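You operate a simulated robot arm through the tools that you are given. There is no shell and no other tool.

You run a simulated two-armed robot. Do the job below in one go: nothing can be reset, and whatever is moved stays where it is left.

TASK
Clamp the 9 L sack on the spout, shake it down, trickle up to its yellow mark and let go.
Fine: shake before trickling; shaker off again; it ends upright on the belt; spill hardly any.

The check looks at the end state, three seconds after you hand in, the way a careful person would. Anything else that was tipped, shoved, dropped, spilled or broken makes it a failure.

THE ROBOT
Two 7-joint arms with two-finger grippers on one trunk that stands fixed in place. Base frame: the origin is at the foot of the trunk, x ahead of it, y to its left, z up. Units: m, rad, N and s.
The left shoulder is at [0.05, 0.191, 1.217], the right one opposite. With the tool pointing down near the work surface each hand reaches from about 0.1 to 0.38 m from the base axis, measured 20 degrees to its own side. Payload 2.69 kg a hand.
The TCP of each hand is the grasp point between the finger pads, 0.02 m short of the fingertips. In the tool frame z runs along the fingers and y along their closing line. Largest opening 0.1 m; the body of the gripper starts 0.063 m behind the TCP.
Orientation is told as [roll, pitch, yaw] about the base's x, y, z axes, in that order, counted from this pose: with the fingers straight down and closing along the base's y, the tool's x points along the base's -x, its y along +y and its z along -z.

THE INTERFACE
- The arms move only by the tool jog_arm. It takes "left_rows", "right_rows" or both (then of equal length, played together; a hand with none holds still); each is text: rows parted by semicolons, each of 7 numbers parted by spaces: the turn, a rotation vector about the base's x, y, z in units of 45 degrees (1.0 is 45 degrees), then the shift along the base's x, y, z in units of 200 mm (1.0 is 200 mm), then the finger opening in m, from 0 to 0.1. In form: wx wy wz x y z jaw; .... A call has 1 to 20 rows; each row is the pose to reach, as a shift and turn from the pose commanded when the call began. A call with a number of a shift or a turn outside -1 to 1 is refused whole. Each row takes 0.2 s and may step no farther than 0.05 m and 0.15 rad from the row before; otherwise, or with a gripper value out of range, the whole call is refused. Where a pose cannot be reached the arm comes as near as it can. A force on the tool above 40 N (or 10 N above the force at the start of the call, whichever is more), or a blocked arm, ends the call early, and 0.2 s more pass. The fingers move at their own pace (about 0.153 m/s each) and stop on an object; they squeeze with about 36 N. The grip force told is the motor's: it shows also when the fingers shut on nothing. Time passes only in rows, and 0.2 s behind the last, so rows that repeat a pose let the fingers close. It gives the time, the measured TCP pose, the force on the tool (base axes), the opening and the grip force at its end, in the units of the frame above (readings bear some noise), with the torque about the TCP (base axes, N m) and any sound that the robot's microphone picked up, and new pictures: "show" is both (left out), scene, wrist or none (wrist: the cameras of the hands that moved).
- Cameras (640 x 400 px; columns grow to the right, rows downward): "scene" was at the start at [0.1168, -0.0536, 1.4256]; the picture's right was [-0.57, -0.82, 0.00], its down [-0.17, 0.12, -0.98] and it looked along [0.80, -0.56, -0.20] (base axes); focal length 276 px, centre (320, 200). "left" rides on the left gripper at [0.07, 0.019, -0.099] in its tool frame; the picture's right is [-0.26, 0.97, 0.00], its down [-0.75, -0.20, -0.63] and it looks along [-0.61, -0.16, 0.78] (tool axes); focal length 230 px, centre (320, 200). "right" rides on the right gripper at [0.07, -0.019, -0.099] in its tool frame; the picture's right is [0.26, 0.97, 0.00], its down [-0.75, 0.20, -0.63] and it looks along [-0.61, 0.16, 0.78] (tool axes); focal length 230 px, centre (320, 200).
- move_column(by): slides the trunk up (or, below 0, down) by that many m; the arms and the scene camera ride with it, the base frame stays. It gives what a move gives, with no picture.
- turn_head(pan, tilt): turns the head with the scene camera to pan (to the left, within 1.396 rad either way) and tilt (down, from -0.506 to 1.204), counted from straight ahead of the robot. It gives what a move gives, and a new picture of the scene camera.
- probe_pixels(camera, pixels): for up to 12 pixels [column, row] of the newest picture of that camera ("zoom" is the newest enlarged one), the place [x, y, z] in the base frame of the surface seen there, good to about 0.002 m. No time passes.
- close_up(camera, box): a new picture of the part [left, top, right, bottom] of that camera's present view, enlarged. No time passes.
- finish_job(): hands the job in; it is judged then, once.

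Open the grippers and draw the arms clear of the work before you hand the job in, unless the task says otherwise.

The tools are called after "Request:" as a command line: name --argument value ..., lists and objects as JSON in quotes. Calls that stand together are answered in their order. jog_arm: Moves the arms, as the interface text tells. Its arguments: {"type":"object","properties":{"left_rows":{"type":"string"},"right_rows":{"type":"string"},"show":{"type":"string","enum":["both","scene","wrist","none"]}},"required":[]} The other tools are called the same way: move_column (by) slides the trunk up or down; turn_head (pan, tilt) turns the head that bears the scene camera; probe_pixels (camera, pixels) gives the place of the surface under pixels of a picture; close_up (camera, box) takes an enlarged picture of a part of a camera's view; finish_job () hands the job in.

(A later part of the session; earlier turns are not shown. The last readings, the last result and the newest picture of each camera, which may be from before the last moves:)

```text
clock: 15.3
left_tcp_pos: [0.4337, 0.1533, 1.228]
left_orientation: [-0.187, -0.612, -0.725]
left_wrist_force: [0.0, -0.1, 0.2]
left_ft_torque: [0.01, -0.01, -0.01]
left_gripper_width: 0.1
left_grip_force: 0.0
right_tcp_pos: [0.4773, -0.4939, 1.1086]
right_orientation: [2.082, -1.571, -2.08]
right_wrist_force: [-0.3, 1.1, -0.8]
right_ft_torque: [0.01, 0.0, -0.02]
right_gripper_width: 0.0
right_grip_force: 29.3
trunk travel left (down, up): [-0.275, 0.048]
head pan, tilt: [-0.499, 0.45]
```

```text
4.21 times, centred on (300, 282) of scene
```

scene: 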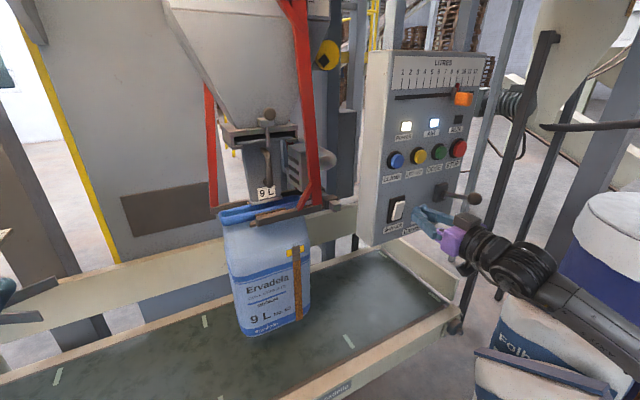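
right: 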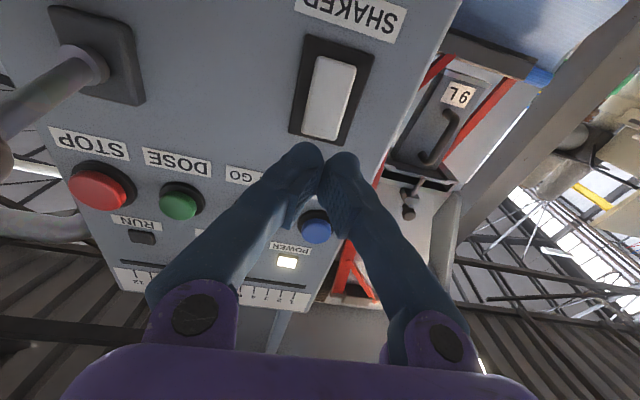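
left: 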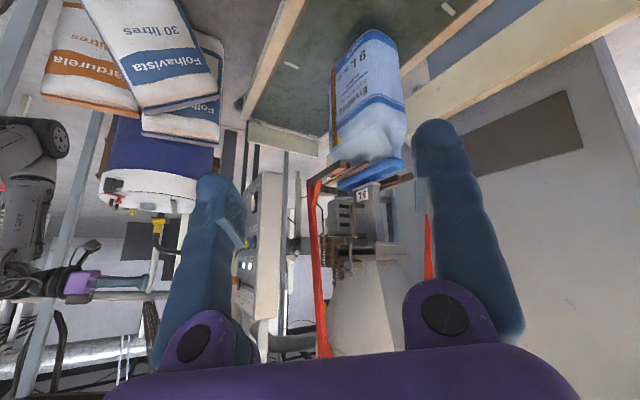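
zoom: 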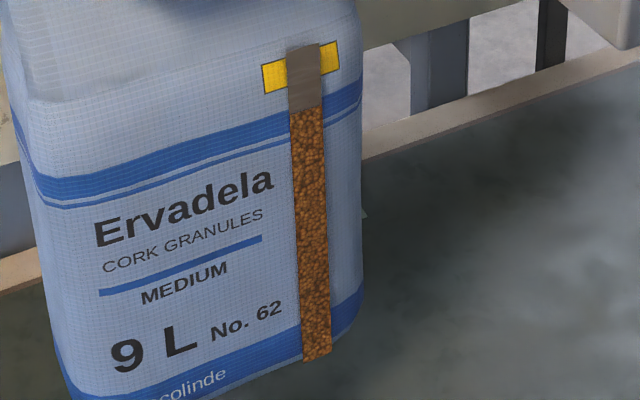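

The edge has dropped from zoom row ~92 to ~108. I'll wait on until it stops sinking.

Request:
jog_arm --right_rows "0 0 0 0 0 0 0; 0 0 0 0 0 0 0; 0 0 0 0 0 0 0; 0 0 0 0 0 0 0; 0 0 0 0 0 0 0; 0 0 0 0 0 0 0; 0 0 0 0 0 0 0; 0 0 0 0 0 0 0; 0 0 0 0 0 0 0; 0 0 0 0 0 0 0; 0 0 0 0 0 0 0; 0 0 0 0 0 0 0; 0 0 0 0 0 0 0; 0 0 0 0 0 0 0; 0 0 0 0 0 0 0" --show "none"

Request:
close_up --camera "scene" --box '[270, 235, 330, 330]'

```text
clock: 18.5
left_tcp_pos: [0.4343, 0.1519, 1.2263]
left_orientation: [-0.185, -0.612, -0.725]
left_wrist_force: [-0.6, -0.3, 0.3]
left_ft_torque: [0.0, -0.01, 0.0]
left_gripper_width: 0.0999
left_grip_force: 0.0
right_tcp_pos: [0.4775, -0.4939, 1.1088]
right_orientation: [2.047, -1.569, -2.048]
right_wrist_force: [0.6, 0.1, -0.3]
right_ft_torque: [0.04, -0.01, 0.0]
right_gripper_width: 0.0
right_grip_force: 29.3
trunk travel left (down, up): [-0.275, 0.048]
head pan, tilt: [-0.499, 0.45]
```

```text
4.21 times, centred on (300, 282) of scene
```

zoom: 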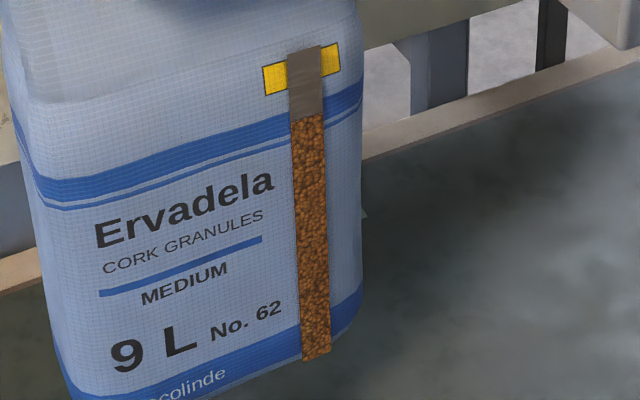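

Now the edge is at row ~116, still sinking a bit. I'll wait several more seconds.

Request:
jog_arm --right_rows "0 0 0 0 0 0 0; 0 0 0 0 0 0 0; 0 0 0 0 0 0 0; 0 0 0 0 0 0 0; 0 0 0 0 0 0 0; 0 0 0 0 0 0 0; 0 0 0 0 0 0 0; 0 0 0 0 0 0 0; 0 0 0 0 0 0 0; 0 0 0 0 0 0 0; 0 0 0 0 0 0 0; 0 0 0 0 0 0 0; 0 0 0 0 0 0 0; 0 0 0 0 0 0 0; 0 0 0 0 0 0 0; 0 0 0 0 0 0 0; 0 0 0 0 0 0 0; 0 0 0 0 0 0 0; 0 0 0 0 0 0 0; 0 0 0 0 0 0 0" --show "none"

Request:
close_up --camera "scene" --box '[270, 235, 330, 330]'

```text
clock: 22.7
left_tcp_pos: [0.4331, 0.1514, 1.2274]
left_orientation: [-0.186, -0.613, -0.725]
left_wrist_force: [0.2, 0.3, 0.0]
left_ft_torque: [0.0, 0.03, -0.04]
left_gripper_width: 0.1001
left_grip_force: 0.0
right_tcp_pos: [0.4771, -0.4946, 1.109]
right_orientation: [2.018, -1.571, -2.017]
right_wrist_force: [0.0, -0.3, 0.1]
right_ft_torque: [0.0, -0.01, -0.05]
right_gripper_width: 0.0
right_grip_force: 29.8
trunk travel left (down, up): [-0.275, 0.048]
head pan, tilt: [-0.499, 0.45]
```

```text
4.21 times, centred on (300, 282) of scene
```

zoom: 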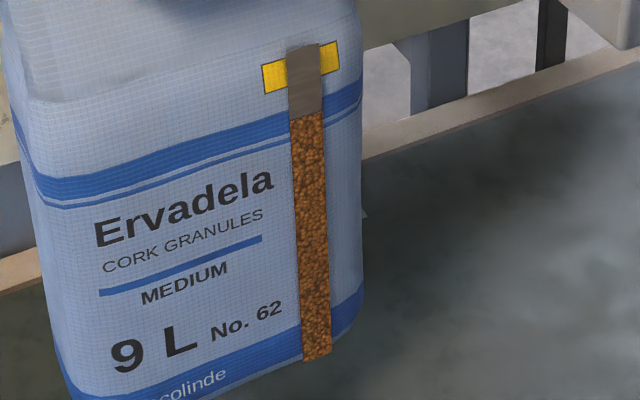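

The level holds at ~115, so it's settled. Now I press the upper end of the paddle to switch the shaker off.

Request:
jog_arm --right_rows "0 0 0 0.1 0 0 0; 0 0 0 0.2 0 0 0; 0 0 0 0.27 0 0 0; 0 0 0 0.3 0 0 0; 0 0 0 0.31 0 0 0; 0 0 0 0.2 0 0 0; 0 0 0 0 0 0 0; 0 0 0 -0.2 0 0 0; 0 0 0 -0.4 0 0 0; 0 0 0 -0.4 0 0 0; 0 0 0 -0.4 0 0 0"

Request:
close_up --camera "scene" --box '[270, 235, 330, 330]'

Request:
close_up --camera "scene" --box '[380, 180, 490, 232]'

Request:
probe_pixels --camera "scene" --pixels '[[399, 202], [398, 209], [397, 217]]'

```text
clock: 23.9
left_tcp_pos: [0.4282, 0.1519, 1.2291]
left_orientation: [-0.18, -0.617, -0.729]
left_wrist_force: [0.6, -0.8, -0.3]
left_ft_torque: [-0.03, -0.02, -0.03]
left_gripper_width: 0.1003
left_grip_force: 0.1
right_tcp_pos: [0.5338, -0.4923, 1.1094]
right_orientation: [1.981, -1.569, -1.981]
right_wrist_force: [-38.3, -1.9, 1.3]
right_ft_torque: [-0.04, 0.32, -0.04]
right_gripper_width: 0.0059
right_grip_force: 29.0
trunk travel left (down, up): [-0.275, 0.048]
head pan, tilt: [-0.499, 0.45]
stopped in row 5 (right hand): the force on the tool passed its limit at 47 N (the readings are from after the stop); the commanded pose is now the measured one
```

scene: 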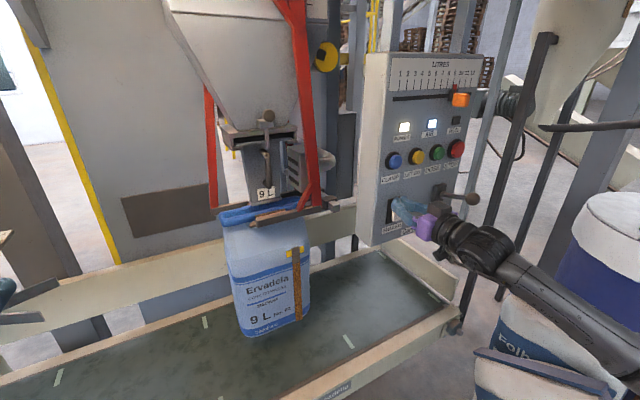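
right: 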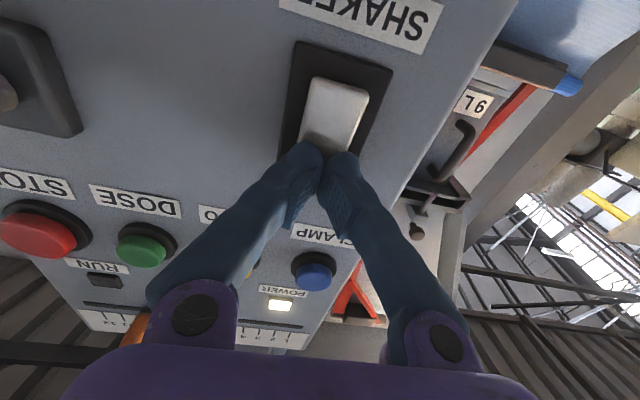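

```text
4.21 times, centred on (300, 282) of scene
```

zoom: 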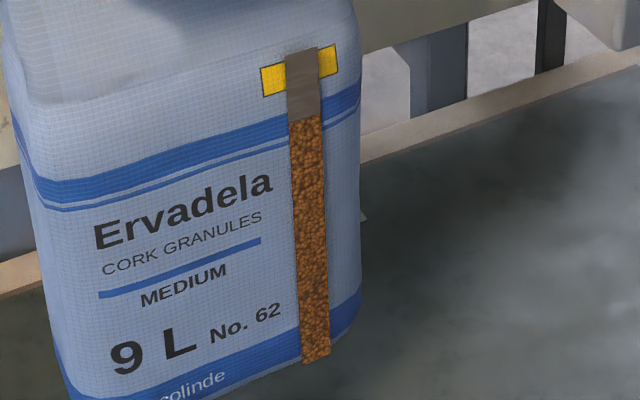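

```text
5.82 times, centred on (435, 206) of scene
```

zoom: 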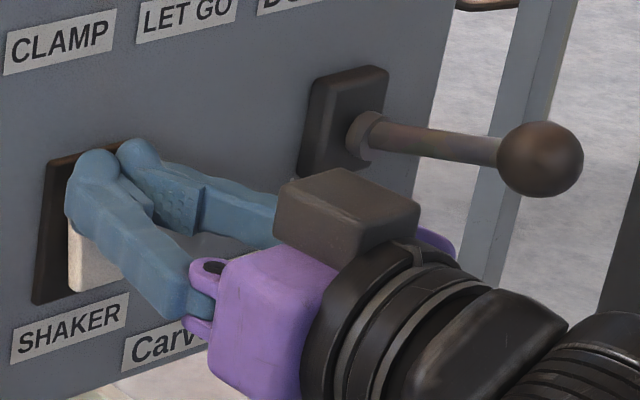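

```text
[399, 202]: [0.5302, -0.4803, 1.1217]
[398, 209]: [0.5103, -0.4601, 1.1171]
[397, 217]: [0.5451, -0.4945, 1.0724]
```

The force peaked as the paddle bottomed out, and its lower end reads out again (x 0.545). I back the hand straight off and check.

Request:
jog_arm --right_rows "0 0 0 -0.1 0 0 0; 0 0 0 -0.3 0 0 0; 0 0 0 -0.5 0 0 0; 0 0 0 -0.7 0 0 0; 0 0 0 -0.7 0 0 0"

Request:
close_up --camera "scene" --box '[380, 180, 490, 232]'

Request:
probe_pixels --camera "scene" --pixels '[[399, 202], [398, 209], [397, 217], [474, 198], [462, 198], [455, 196], [448, 194], [474, 192], [481, 198], [474, 204]]'

Request:
close_up --camera "scene" --box '[270, 235, 330, 330]'

```text
clock: 25.1
left_tcp_pos: [0.433, 0.1523, 1.226]
left_orientation: [-0.188, -0.612, -0.725]
left_wrist_force: [-0.7, 0.1, 0.3]
left_ft_torque: [0.02, 0.0, 0.02]
left_gripper_width: 0.1
left_grip_force: 0.0
right_tcp_pos: [0.3952, -0.4928, 1.1054]
right_orientation: [0.201, -1.565, -0.199]
right_wrist_force: [0.2, -0.2, 0.2]
right_ft_torque: [0.03, 0.03, -0.01]
right_gripper_width: 0.0
right_grip_force: 29.7
trunk travel left (down, up): [-0.275, 0.048]
head pan, tilt: [-0.499, 0.45]
```

scene: 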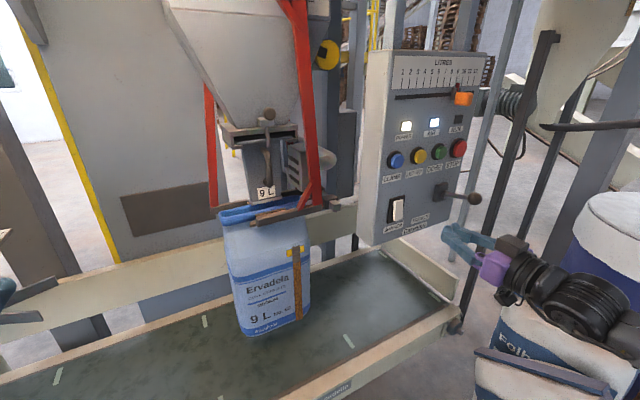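
right: 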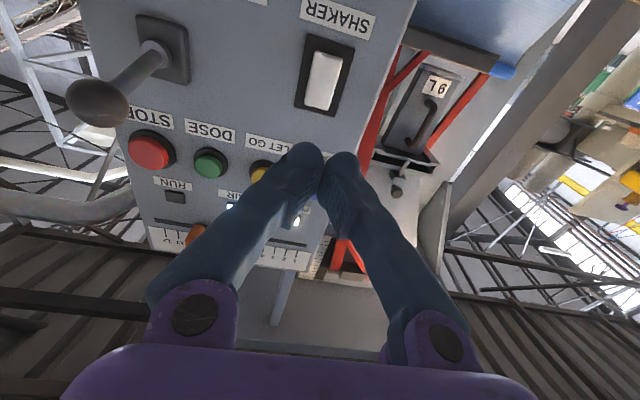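

```text
5.82 times, centred on (435, 206) of scene
```

zoom: 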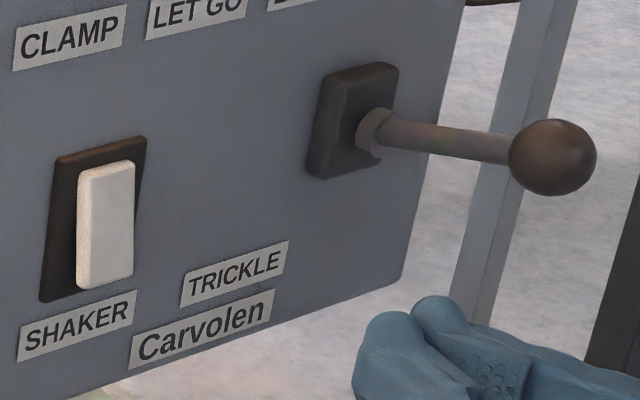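

```text
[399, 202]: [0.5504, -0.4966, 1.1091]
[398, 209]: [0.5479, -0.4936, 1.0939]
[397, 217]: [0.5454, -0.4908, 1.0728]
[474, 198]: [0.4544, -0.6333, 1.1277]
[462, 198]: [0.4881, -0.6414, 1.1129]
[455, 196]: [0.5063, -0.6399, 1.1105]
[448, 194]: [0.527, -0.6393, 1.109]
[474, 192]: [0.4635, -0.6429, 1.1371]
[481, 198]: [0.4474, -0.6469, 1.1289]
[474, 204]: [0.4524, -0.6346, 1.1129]
```

```text
4.21 times, centred on (300, 282) of scene
```

zoom: 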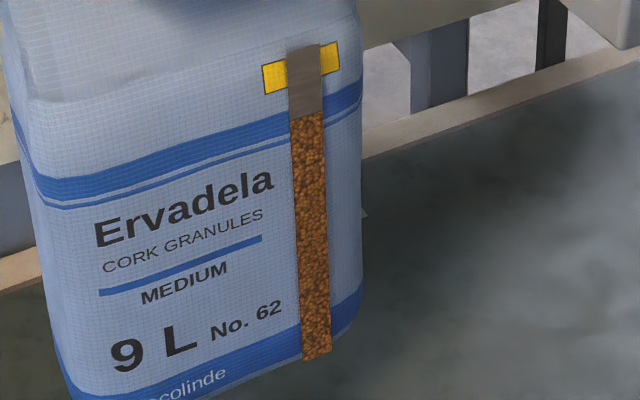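

The switch looks tipped back, but I want to compare it closely with its original off position.

Request:
close_up --camera "scene" --box '[380, 190, 412, 232]'

Request:
probe_pixels --camera "zoom" --pixels '[[350, 115], [348, 130], [346, 150], [344, 170], [342, 190], [340, 210], [338, 230], [336, 250], [334, 270], [332, 280]]'

```text
9.52 times, centred on (396, 211) of scene
```

zoom: 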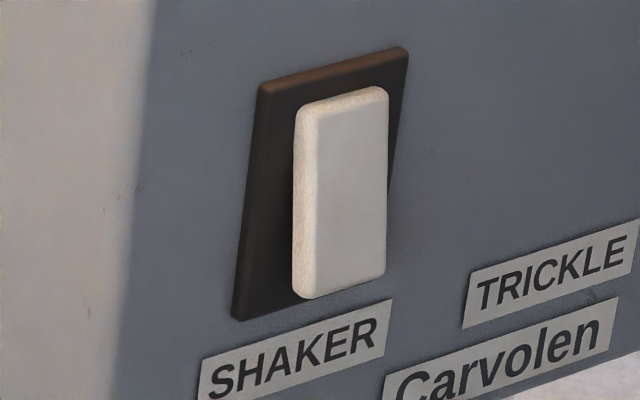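

```text
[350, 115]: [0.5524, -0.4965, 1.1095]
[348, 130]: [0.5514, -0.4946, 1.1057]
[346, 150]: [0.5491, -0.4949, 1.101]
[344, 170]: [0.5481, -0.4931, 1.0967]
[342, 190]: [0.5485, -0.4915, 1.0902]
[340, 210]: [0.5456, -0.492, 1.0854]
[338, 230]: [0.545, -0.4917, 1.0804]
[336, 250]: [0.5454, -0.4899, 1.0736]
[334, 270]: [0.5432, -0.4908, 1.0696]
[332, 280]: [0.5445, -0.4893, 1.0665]
```

The switch is back to its original off attitude. Next I open the fingers and line up with the trickle lever's knob, estimated centre (0.463,-0.647,1.118), radius ~0.018.

Request:
jog_arm --right_rows "0 0 0 0 -0.2 0.03 0.08; 0 0 0 0 -0.4 0.06 0.08; 0 0 0 0 -0.6 0.065 0.08; 0 0 0 0 -0.77 0.065 0.08; 0 0 0 0 -0.77 0.065 0.08"

Request:
close_up --camera "scene" --box '[390, 160, 520, 260]'

Request:
close_up --camera "scene" --box '[270, 235, 330, 330]'

```text
clock: 26.2
left_tcp_pos: [0.4332, 0.1522, 1.2274]
left_orientation: [-0.186, -0.613, -0.726]
left_wrist_force: [0.2, 0.2, -0.6]
left_ft_torque: [-0.03, 0.0, -0.04]
left_gripper_width: 0.1002
left_grip_force: 0.1
right_tcp_pos: [0.4198, -0.6385, 1.0981]
right_orientation: [1.083, -1.57, -1.08]
right_wrist_force: [0.6, 0.0, -0.1]
right_ft_torque: [-0.03, 0.0, 0.02]
right_gripper_width: 0.0802
right_grip_force: 0.0
right hand out of reach, approached as far as the arm can: row 2, 3, 4, 5
trunk travel left (down, up): [-0.275, 0.048]
head pan, tilt: [-0.499, 0.45]
```

scene: 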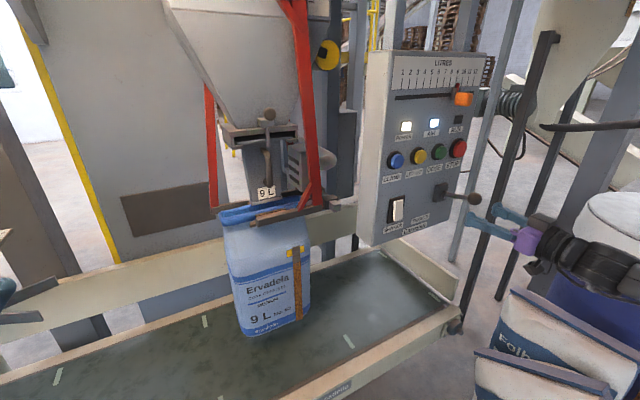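
right: 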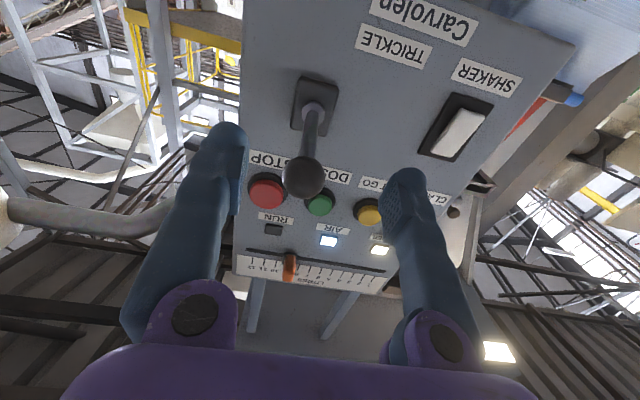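

```text
4.00 times, centred on (455, 210) of scene
```

zoom: 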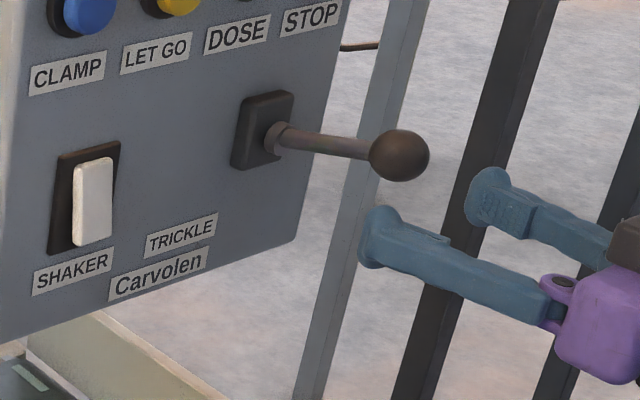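

```text
4.21 times, centred on (300, 282) of scene
```

zoom: 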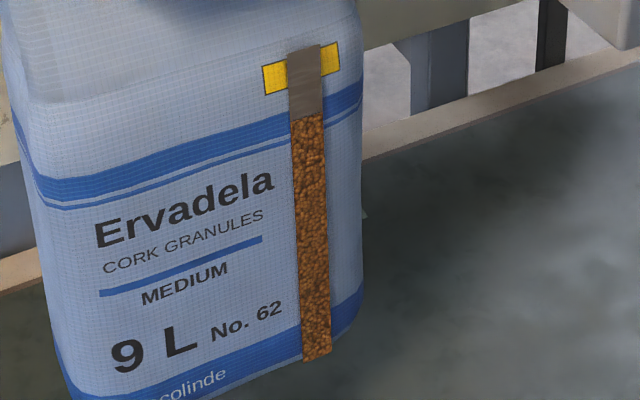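

The arm reached (0.420,-0.639,1.098), with the knob at (305,178) between the open fingers. I align to the knob centre and slide forward around it, without closing yet.

Request:
jog_arm --right_rows "0 0 0 0.02 -0.042 0.05 0.08; 0 0 0 0.05 -0.042 0.1 0.08; 0 0 0 0.12 -0.042 0.1 0.08; 0 0 0 0.2 -0.042 0.1 0.08; 0 0 0 0.2 -0.042 0.1 0.08"

Request:
close_up --camera "scene" --box '[390, 160, 520, 260]'

```text
clock: 27.4
left_tcp_pos: [0.434, 0.1532, 1.2275]
left_orientation: [-0.187, -0.612, -0.727]
left_wrist_force: [-0.8, -0.1, 0.3]
left_ft_torque: [0.0, 0.0, 0.01]
left_gripper_width: 0.1
left_grip_force: 0.0
right_tcp_pos: [0.4578, -0.6478, 1.1167]
right_orientation: [0.269, -1.565, -0.267]
right_wrist_force: [-0.1, 0.0, 0.2]
right_ft_torque: [0.02, -0.02, 0.03]
right_gripper_width: 0.0804
right_grip_force: 0.0
right hand out of reach, approached as far as the arm can: row 1, 2
trunk travel left (down, up): [-0.275, 0.048]
head pan, tilt: [-0.499, 0.45]
```

scene: 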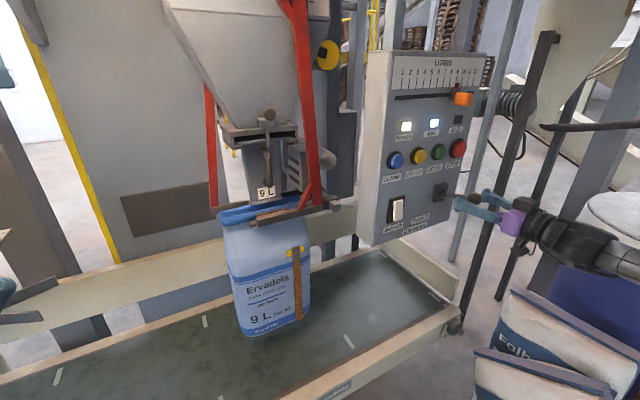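
right: 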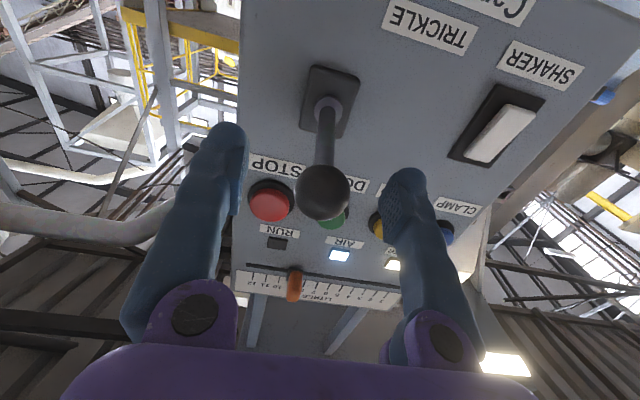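

```text
4.00 times, centred on (455, 210) of scene
```

zoom: 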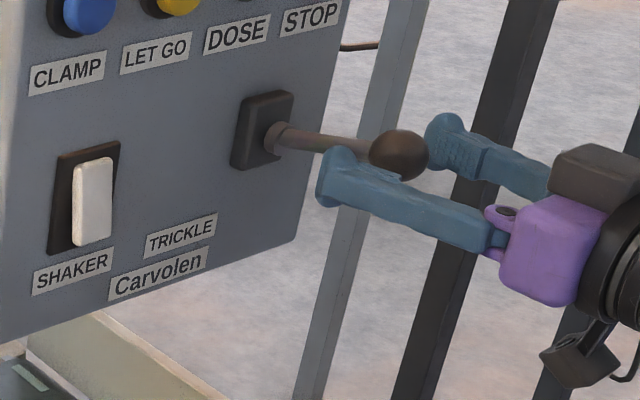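

The knob is centred between the fingers (knob at (322,192), TCP projects to (320,189)). I close on it gently in place.

Request:
jog_arm --right_rows "0 0 0 0.02 0 0.005 0.06; 0 0 0 0.02 0 0.005 0.04; 0 0 0 0.02 0 0.005 0.03; 0 0 0 0.02 0 0.005 0.03"

Request:
close_up --camera "scene" --box '[390, 160, 520, 260]'

Request:
close_up --camera "scene" --box '[270, 235, 330, 330]'

```text
clock: 28.4
left_tcp_pos: [0.4342, 0.1519, 1.2259]
left_orientation: [-0.187, -0.612, -0.725]
left_wrist_force: [-0.1, 0.0, 0.1]
left_ft_torque: [-0.01, 0.03, -0.02]
left_gripper_width: 0.1001
left_grip_force: 0.0
right_tcp_pos: [0.4632, -0.6467, 1.117]
right_orientation: [0.176, -1.567, -0.174]
right_wrist_force: [0.0, 0.2, -0.2]
right_ft_torque: [-0.01, 0.03, 0.01]
right_gripper_width: 0.03
right_grip_force: 0.2
trunk travel left (down, up): [-0.275, 0.048]
head pan, tilt: [-0.499, 0.45]
```

scene: 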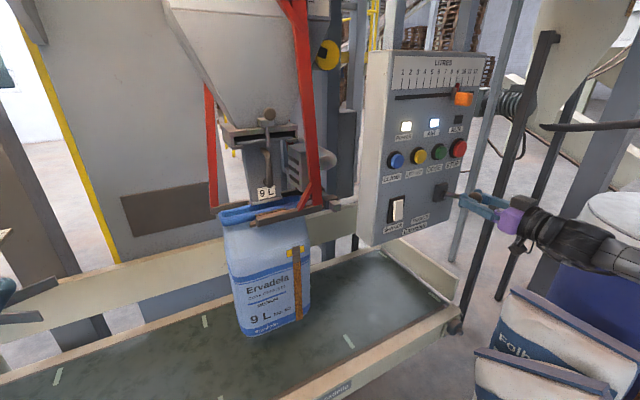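
right: 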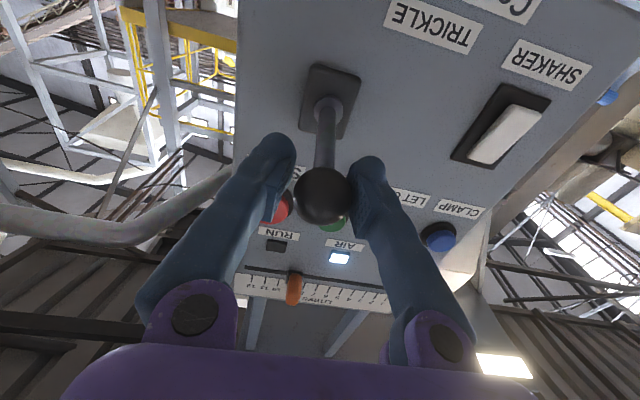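

```text
4.00 times, centred on (455, 210) of scene
```

zoom: 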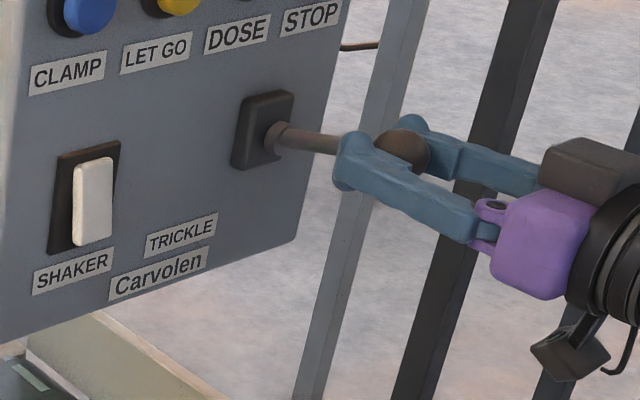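

```text
4.21 times, centred on (300, 282) of scene
```

zoom: 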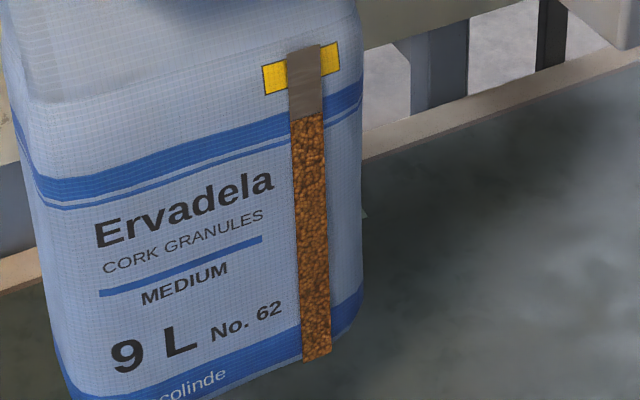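

At 0.03 m opening the fingers haven't quite touched the knob; I close fully to grip it.

Request:
jog_arm --right_rows "0 0 0 0 0 0 0.02; 0 0 0 0 0 0 0; 0 0 0 0 0 0 0"

Request:
close_up --camera "scene" --box '[270, 235, 330, 330]'

```text
clock: 29.2
left_tcp_pos: [0.4351, 0.1538, 1.2269]
left_orientation: [-0.187, -0.616, -0.725]
left_wrist_force: [0.7, 0.1, -0.2]
left_ft_torque: [0.0, -0.03, 0.02]
left_gripper_width: 0.0999
left_grip_force: 0.0
right_tcp_pos: [0.4633, -0.6451, 1.1173]
right_orientation: [-0.056, -1.567, 0.061]
right_wrist_force: [0.4, 11.9, -4.0]
right_ft_torque: [-0.02, 0.0, 0.08]
right_gripper_width: 0.0239
right_grip_force: 45.3
trunk travel left (down, up): [-0.275, 0.048]
head pan, tilt: [-0.499, 0.45]
```

scene: 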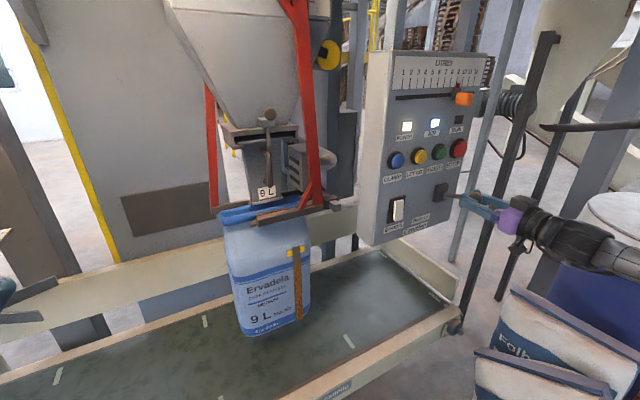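
right: 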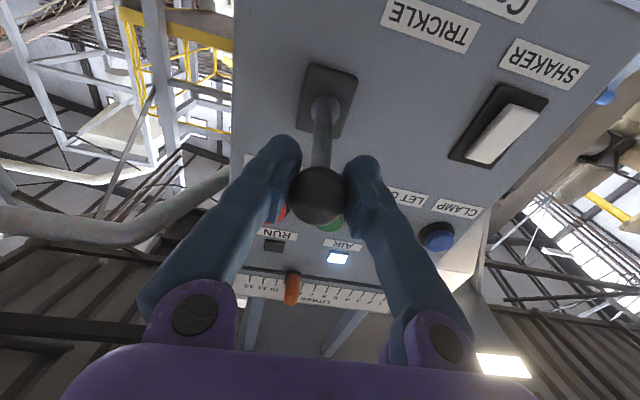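

```text
4.21 times, centred on (300, 282) of scene
```

zoom: 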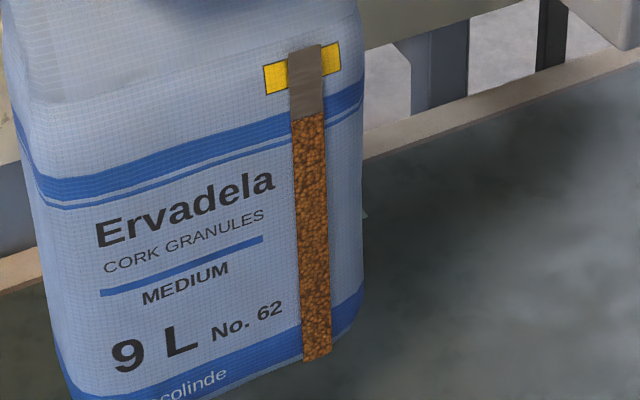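

Gripped at 0.024 m opening. I ease the lever down about 12 mm and see whether it moves and whether the flow starts.

Request:
jog_arm --right_rows "0 0 0 0 0.01 -0.02 0; 0 0 0 0 0.01 -0.04 0; 0 0 0 0 0.01 -0.06 0; 0 0 0 0 0.01 -0.06 0"

Request:
close_up --camera "scene" --box '[270, 235, 330, 330]'

Request:
close_up --camera "scene" --box '[390, 160, 520, 260]'

```text
clock: 30.2
left_tcp_pos: [0.4335, 0.1546, 1.2263]
left_orientation: [-0.188, -0.615, -0.724]
left_wrist_force: [0.4, 0.1, 0.3]
left_ft_torque: [-0.01, 0.0, -0.01]
left_gripper_width: 0.1
left_grip_force: 0.0
right_tcp_pos: [0.4636, -0.6461, 1.1077]
right_orientation: [-1.044, -1.569, 1.045]
right_wrist_force: [6.7, -3.8, 17.4]
right_ft_torque: [0.01, -1.28, 0.0]
right_gripper_width: 0.0233
right_grip_force: 44.9
trunk travel left (down, up): [-0.275, 0.048]
head pan, tilt: [-0.499, 0.45]
```

scene: 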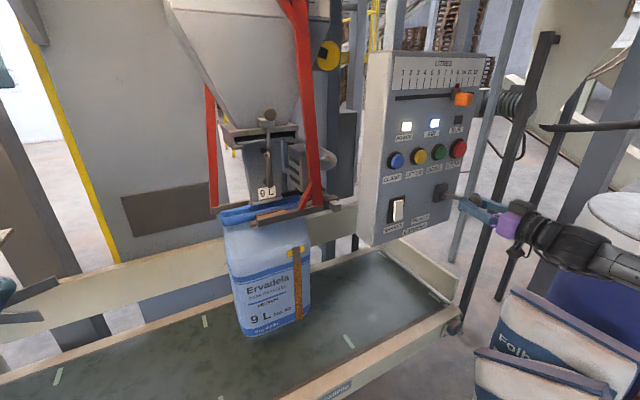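
right: 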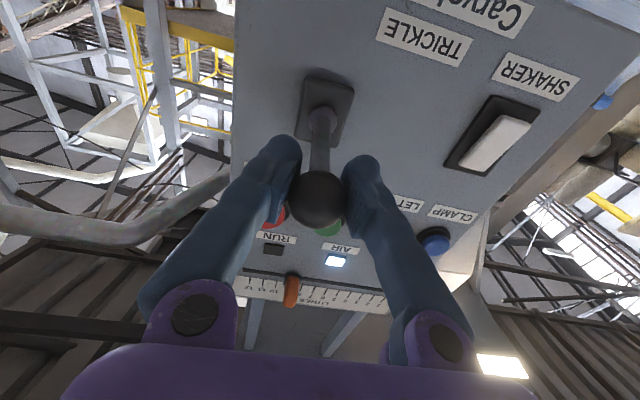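

```text
4.21 times, centred on (300, 282) of scene
```

zoom: 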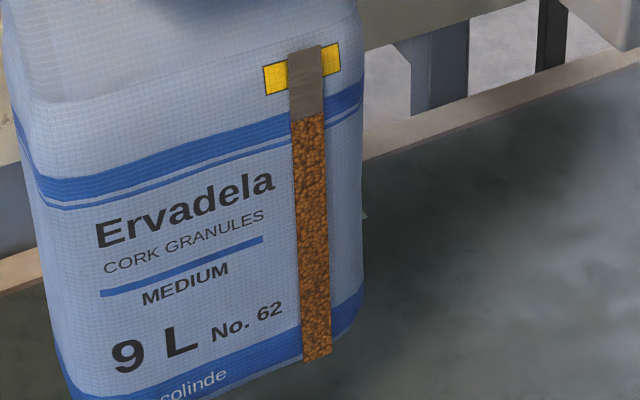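

```text
4.00 times, centred on (455, 210) of scene
```

zoom: 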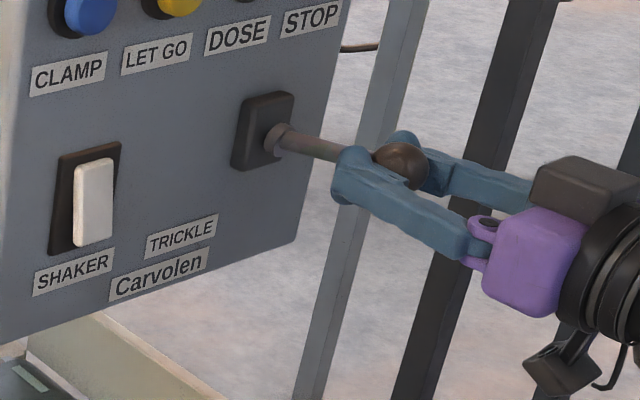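

The lever yields downward with a spring-like 17 N push; no visible flow yet. I go another ~10 mm down and look again.

Request:
jog_arm --right_rows "0 0 0 0 0 -0.025 0; 0 0 0 0.005 0 -0.05 0; 0 0 0 0.005 0 -0.05 0" --show "scene"

Request:
close_up --camera "scene" --box '[270, 235, 330, 330]'

Request:
close_up --camera "scene" --box '[390, 160, 520, 260]'

```text
clock: 31.1
left_tcp_pos: [0.4341, 0.1532, 1.2259]
left_orientation: [-0.19, -0.614, -0.724]
left_wrist_force: [0.4, -0.2, -0.4]
left_ft_torque: [-0.02, -0.01, 0.0]
left_gripper_width: 0.1001
left_grip_force: 0.0
right_tcp_pos: [0.4635, -0.6451, 1.0979]
right_orientation: [-1.329, -1.569, 1.33]
right_wrist_force: [6.2, -1.8, 18.6]
right_ft_torque: [-0.05, -1.23, 0.05]
right_gripper_width: 0.0229
right_grip_force: 44.6
trunk travel left (down, up): [-0.275, 0.048]
head pan, tilt: [-0.499, 0.45]
```

scene: 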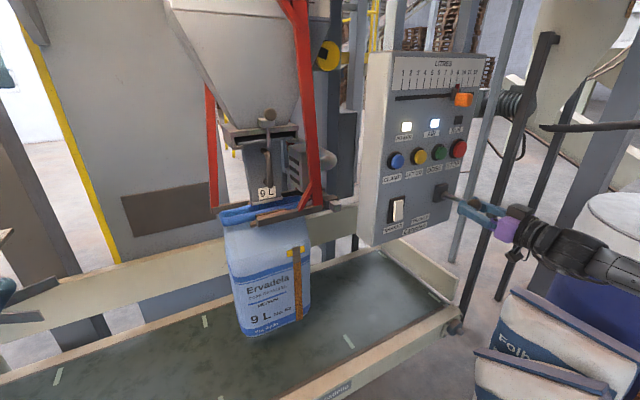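

```text
4.21 times, centred on (300, 282) of scene
```

zoom: 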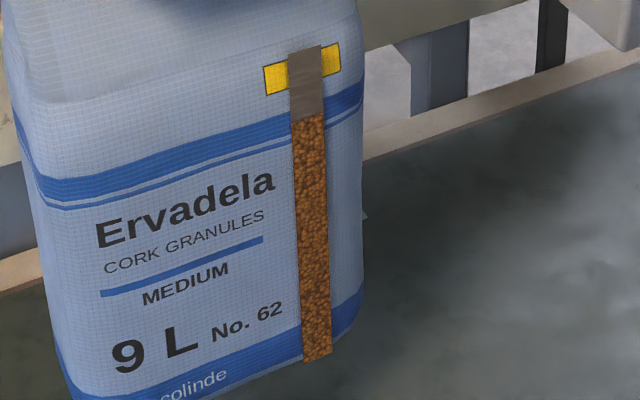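

```text
4.00 times, centred on (455, 210) of scene
```

zoom: 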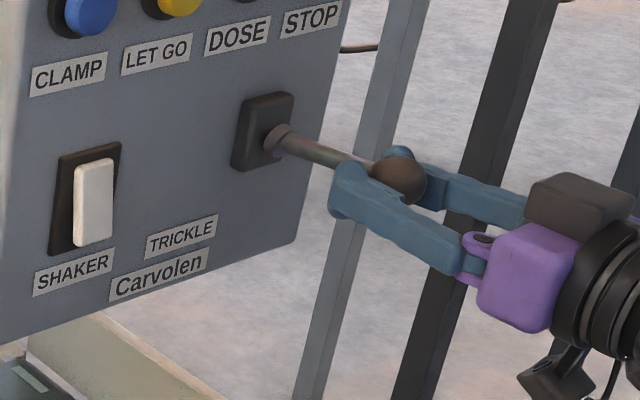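

The lever follows with a steady ~18 N; the level is still around row 114. I go down a further ~10 mm.

Request:
jog_arm --right_rows "0 0 0 0.005 0 -0.025 0; 0 0 0 0.01 0 -0.05 0; 0 0 0 0.01 0 -0.05 0" --show "scene"

Request:
close_up --camera "scene" --box '[270, 235, 330, 330]'

Request:
close_up --camera "scene" --box '[195, 155, 345, 255]'

```text
clock: 31.9
left_tcp_pos: [0.4331, 0.1543, 1.2272]
left_orientation: [-0.186, -0.616, -0.727]
left_wrist_force: [0.3, -0.8, 0.5]
left_ft_torque: [0.0, -0.01, -0.03]
left_gripper_width: 0.1001
left_grip_force: 0.1
right_tcp_pos: [0.4645, -0.6447, 1.0896]
right_orientation: [-1.551, -1.569, 1.551]
right_wrist_force: [-1.2, -2.7, 18.4]
right_ft_torque: [0.03, -1.18, -0.04]
right_gripper_width: 0.0223
right_grip_force: 45.1
trunk travel left (down, up): [-0.275, 0.048]
head pan, tilt: [-0.499, 0.45]
```

scene: 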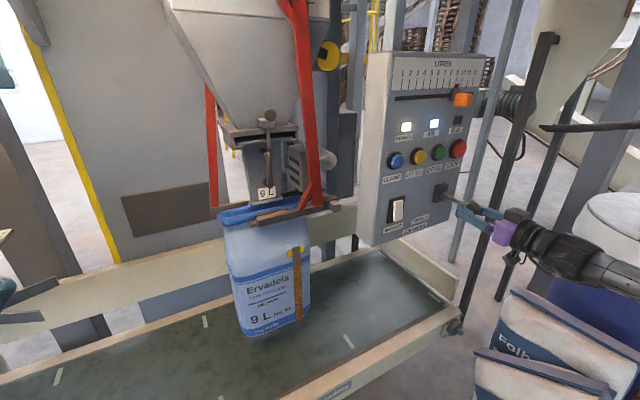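

```text
4.21 times, centred on (300, 282) of scene
```

zoom: 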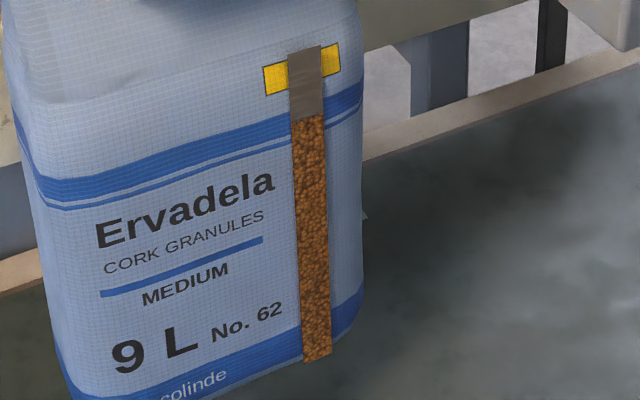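

```text
4.00 times, centred on (270, 205) of scene
```

zoom: 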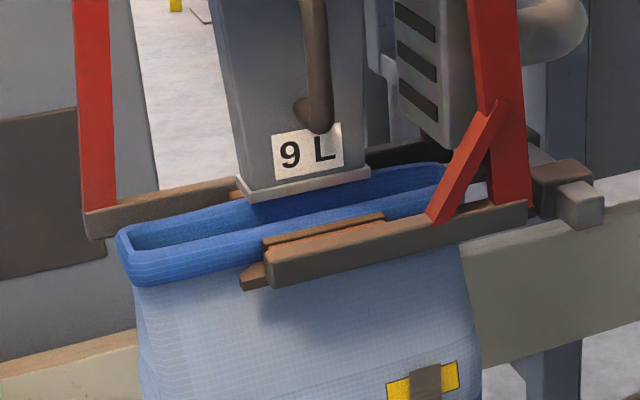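

Still no clear rise. Further ~10 mm down along the arc.

Request:
jog_arm --right_rows "0 0 0 0.01 0 -0.025 0; 0 0 0 0.02 0 -0.05 0; 0 0 0 0.02 0 -0.05 0; 0 0 0 0.02 0 -0.05 0" --show "scene"

Request:
close_up --camera "scene" --box '[270, 235, 330, 330]'

Request:
close_up --camera "scene" --box '[390, 160, 520, 260]'

```text
clock: 32.9
left_tcp_pos: [0.4338, 0.1521, 1.2268]
left_orientation: [-0.187, -0.614, -0.726]
left_wrist_force: [0.8, -0.2, -0.3]
left_ft_torque: [0.0, 0.05, -0.02]
left_gripper_width: 0.1001
left_grip_force: 0.0
right_tcp_pos: [0.469, -0.6467, 1.073]
right_orientation: [0.195, -1.563, -0.196]
right_wrist_force: [0.4, 0.0, -0.3]
right_ft_torque: [0.03, -0.03, 0.01]
right_gripper_width: 0.0
right_grip_force: 29.3
trunk travel left (down, up): [-0.275, 0.048]
head pan, tilt: [-0.499, 0.45]
```

scene: 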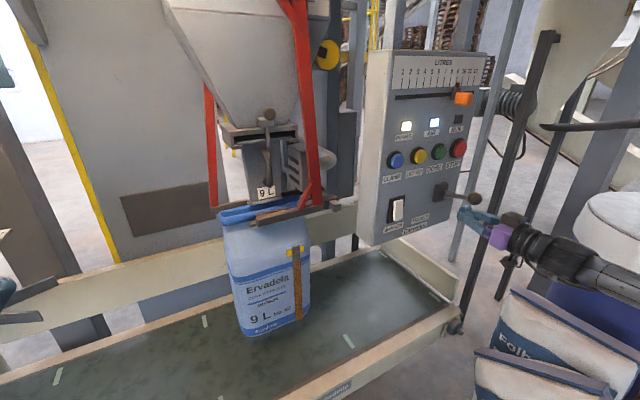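

```text
4.21 times, centred on (300, 282) of scene
```

zoom: 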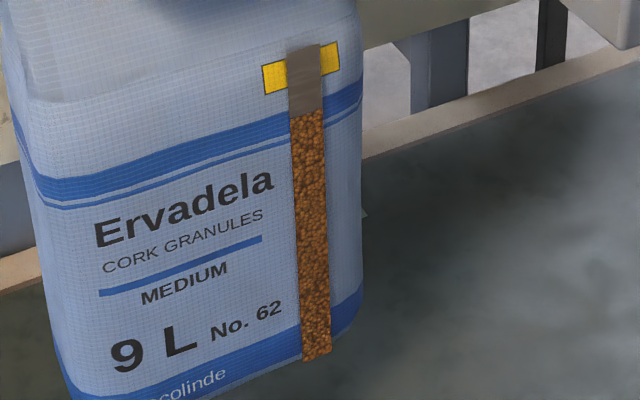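

```text
4.00 times, centred on (455, 210) of scene
```

zoom: 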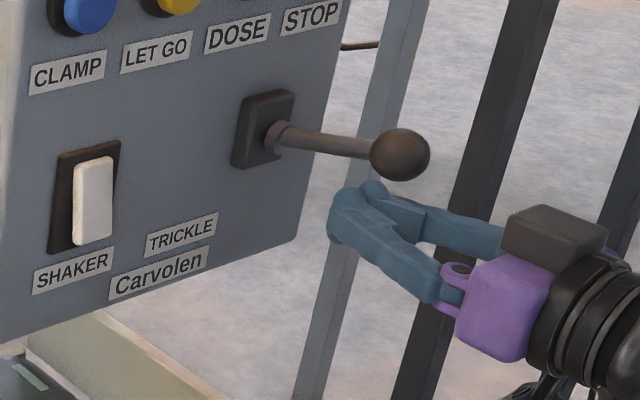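

The knob slipped out and sprang back to rest, so it's a spring-return lever, and the level rose slightly (row ~112). I'll instead push it down from above with closed fingers: move aside, up, then over the knob.

Request:
jog_arm --right_rows "0 0 0 0 0.12 0 0; 0 0 0 0 0.25 0 0; 0 0 0 0 0.25 0.15 0; 0 0 0 0 0.25 0.3 0; 0 0 0 0 0.25 0.45 0; 0 0 0 0.02 0.12 0.45 0; 0 0 0 0.03 0 0.45 0; 0 0 0 0.03 0 0.45 0"

Request:
close_up --camera "scene" --box '[390, 160, 520, 260]'

Request:
close_up --camera "scene" --box '[270, 235, 330, 330]'

```text
clock: 34.6
left_tcp_pos: [0.4334, 0.1529, 1.228]
left_orientation: [-0.186, -0.613, -0.726]
left_wrist_force: [-0.5, -0.1, -0.4]
left_ft_torque: [0.04, -0.01, 0.04]
left_gripper_width: 0.1002
left_grip_force: 0.0
right_tcp_pos: [0.4858, -0.6396, 1.1492]
right_orientation: [2.834, -1.568, -2.836]
right_wrist_force: [0.1, -0.1, -1.0]
right_ft_torque: [0.01, -0.01, 0.02]
right_gripper_width: 0.0002
right_grip_force: 29.2
right hand out of reach, approached as far as the arm can: row 5, 6, 7, 8
trunk travel left (down, up): [-0.275, 0.048]
head pan, tilt: [-0.499, 0.45]
```

scene: 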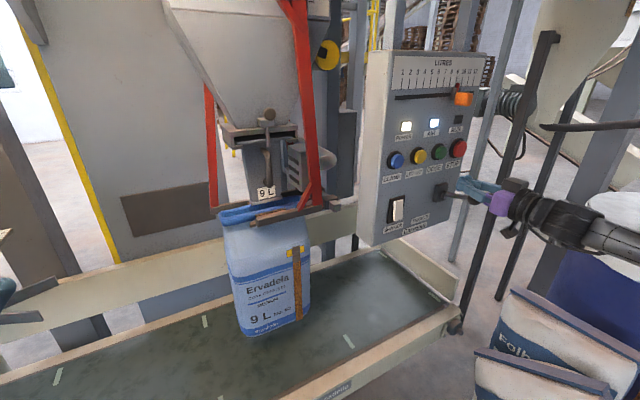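
right: 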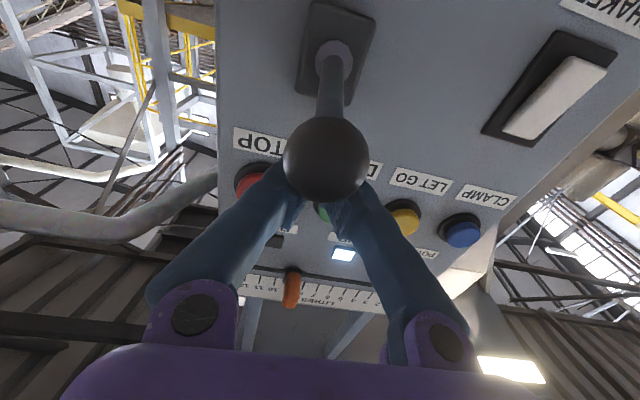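

```text
4.00 times, centred on (455, 210) of scene
```

zoom: 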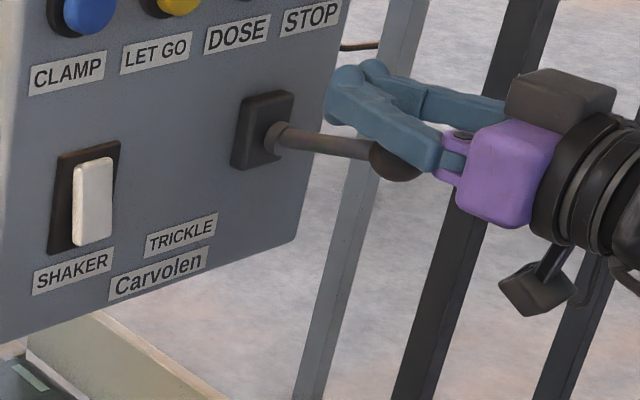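

```text
4.21 times, centred on (300, 282) of scene
```

zoom: 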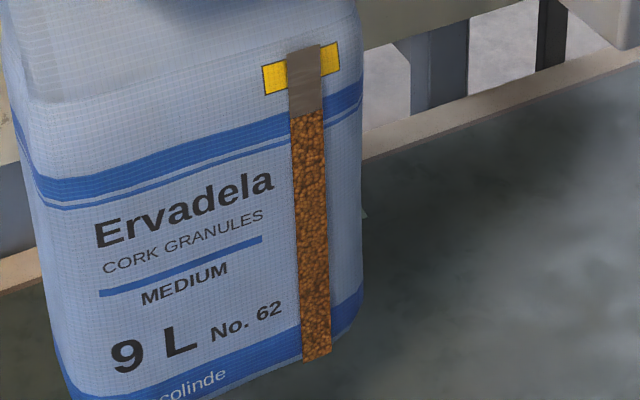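

The hand is over the knob but too far forward, so the knob sits under the V of the fingers, and the arm is at its near limit. Raising the trunk gives it room to pull back.

Request:
move_column --by 0.045

Request:
jog_arm --right_rows "0 0 0 -0.06 -0.02 -0.03 0; 0 0 0 -0.12 -0.035 -0.06 0; 0 0 0 -0.12 -0.035 -0.12 0; 0 0 0 -0.12 -0.035 -0.12 0"

Request:
close_up --camera "scene" --box '[390, 170, 520, 270]'

```text
clock: 35.5
left_tcp_pos: [0.4345, 0.1523, 1.2718]
left_orientation: [-0.188, -0.614, -0.726]
left_wrist_force: [0.9, -0.2, 0.1]
left_ft_torque: [-0.02, -0.01, -0.02]
left_gripper_width: 0.1
left_grip_force: 0.0
right_tcp_pos: [0.485, -0.6398, 1.1953]
right_orientation: [2.82, -1.567, -2.825]
right_wrist_force: [0.6, 0.2, 0.3]
right_ft_torque: [0.01, -0.01, -0.01]
right_gripper_width: 0.0001
right_grip_force: 28.7
trunk travel left (down, up): [-0.32, 0.003]
head pan, tilt: [-0.499, 0.45]
```

```text
clock: 36.5
left_tcp_pos: [0.4327, 0.1532, 1.2723]
left_orientation: [-0.185, -0.612, -0.725]
left_wrist_force: [1.6, -0.7, -0.2]
left_ft_torque: [-0.01, -0.04, 0.02]
left_gripper_width: 0.1002
left_grip_force: 0.0
right_tcp_pos: [0.4616, -0.6465, 1.1721]
right_orientation: [2.891, -1.568, -2.894]
right_wrist_force: [0.4, -0.3, 0.2]
right_ft_torque: [0.0, -0.01, -0.02]
right_gripper_width: 0.0002
right_grip_force: 29.5
right hand out of reach, approached as far as the arm can: row 2
trunk travel left (down, up): [-0.32, 0.003]
head pan, tilt: [-0.499, 0.45]
```

scene: 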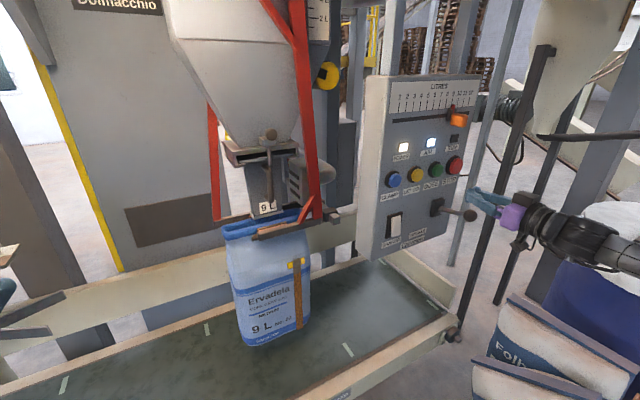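
right: 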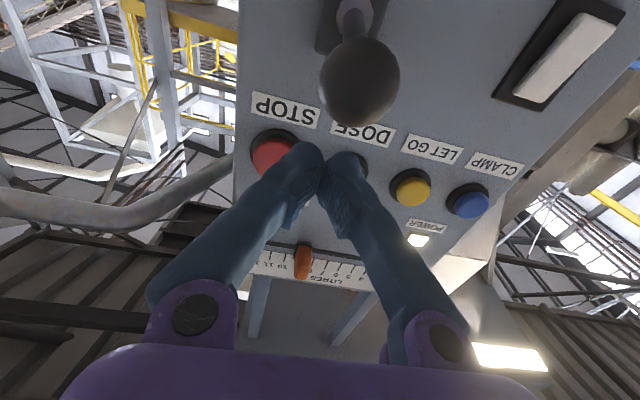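

```text
4.00 times, centred on (455, 220) of scene
```

zoom: 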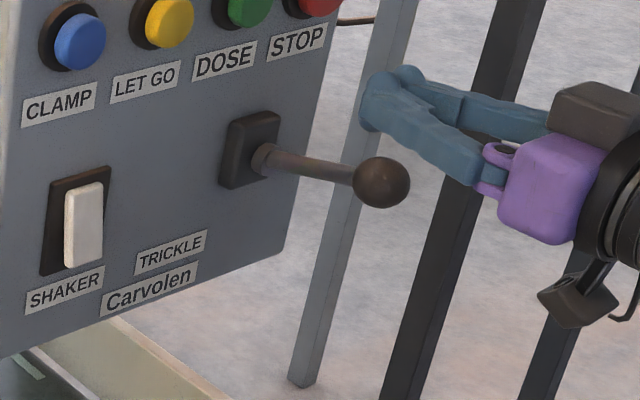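

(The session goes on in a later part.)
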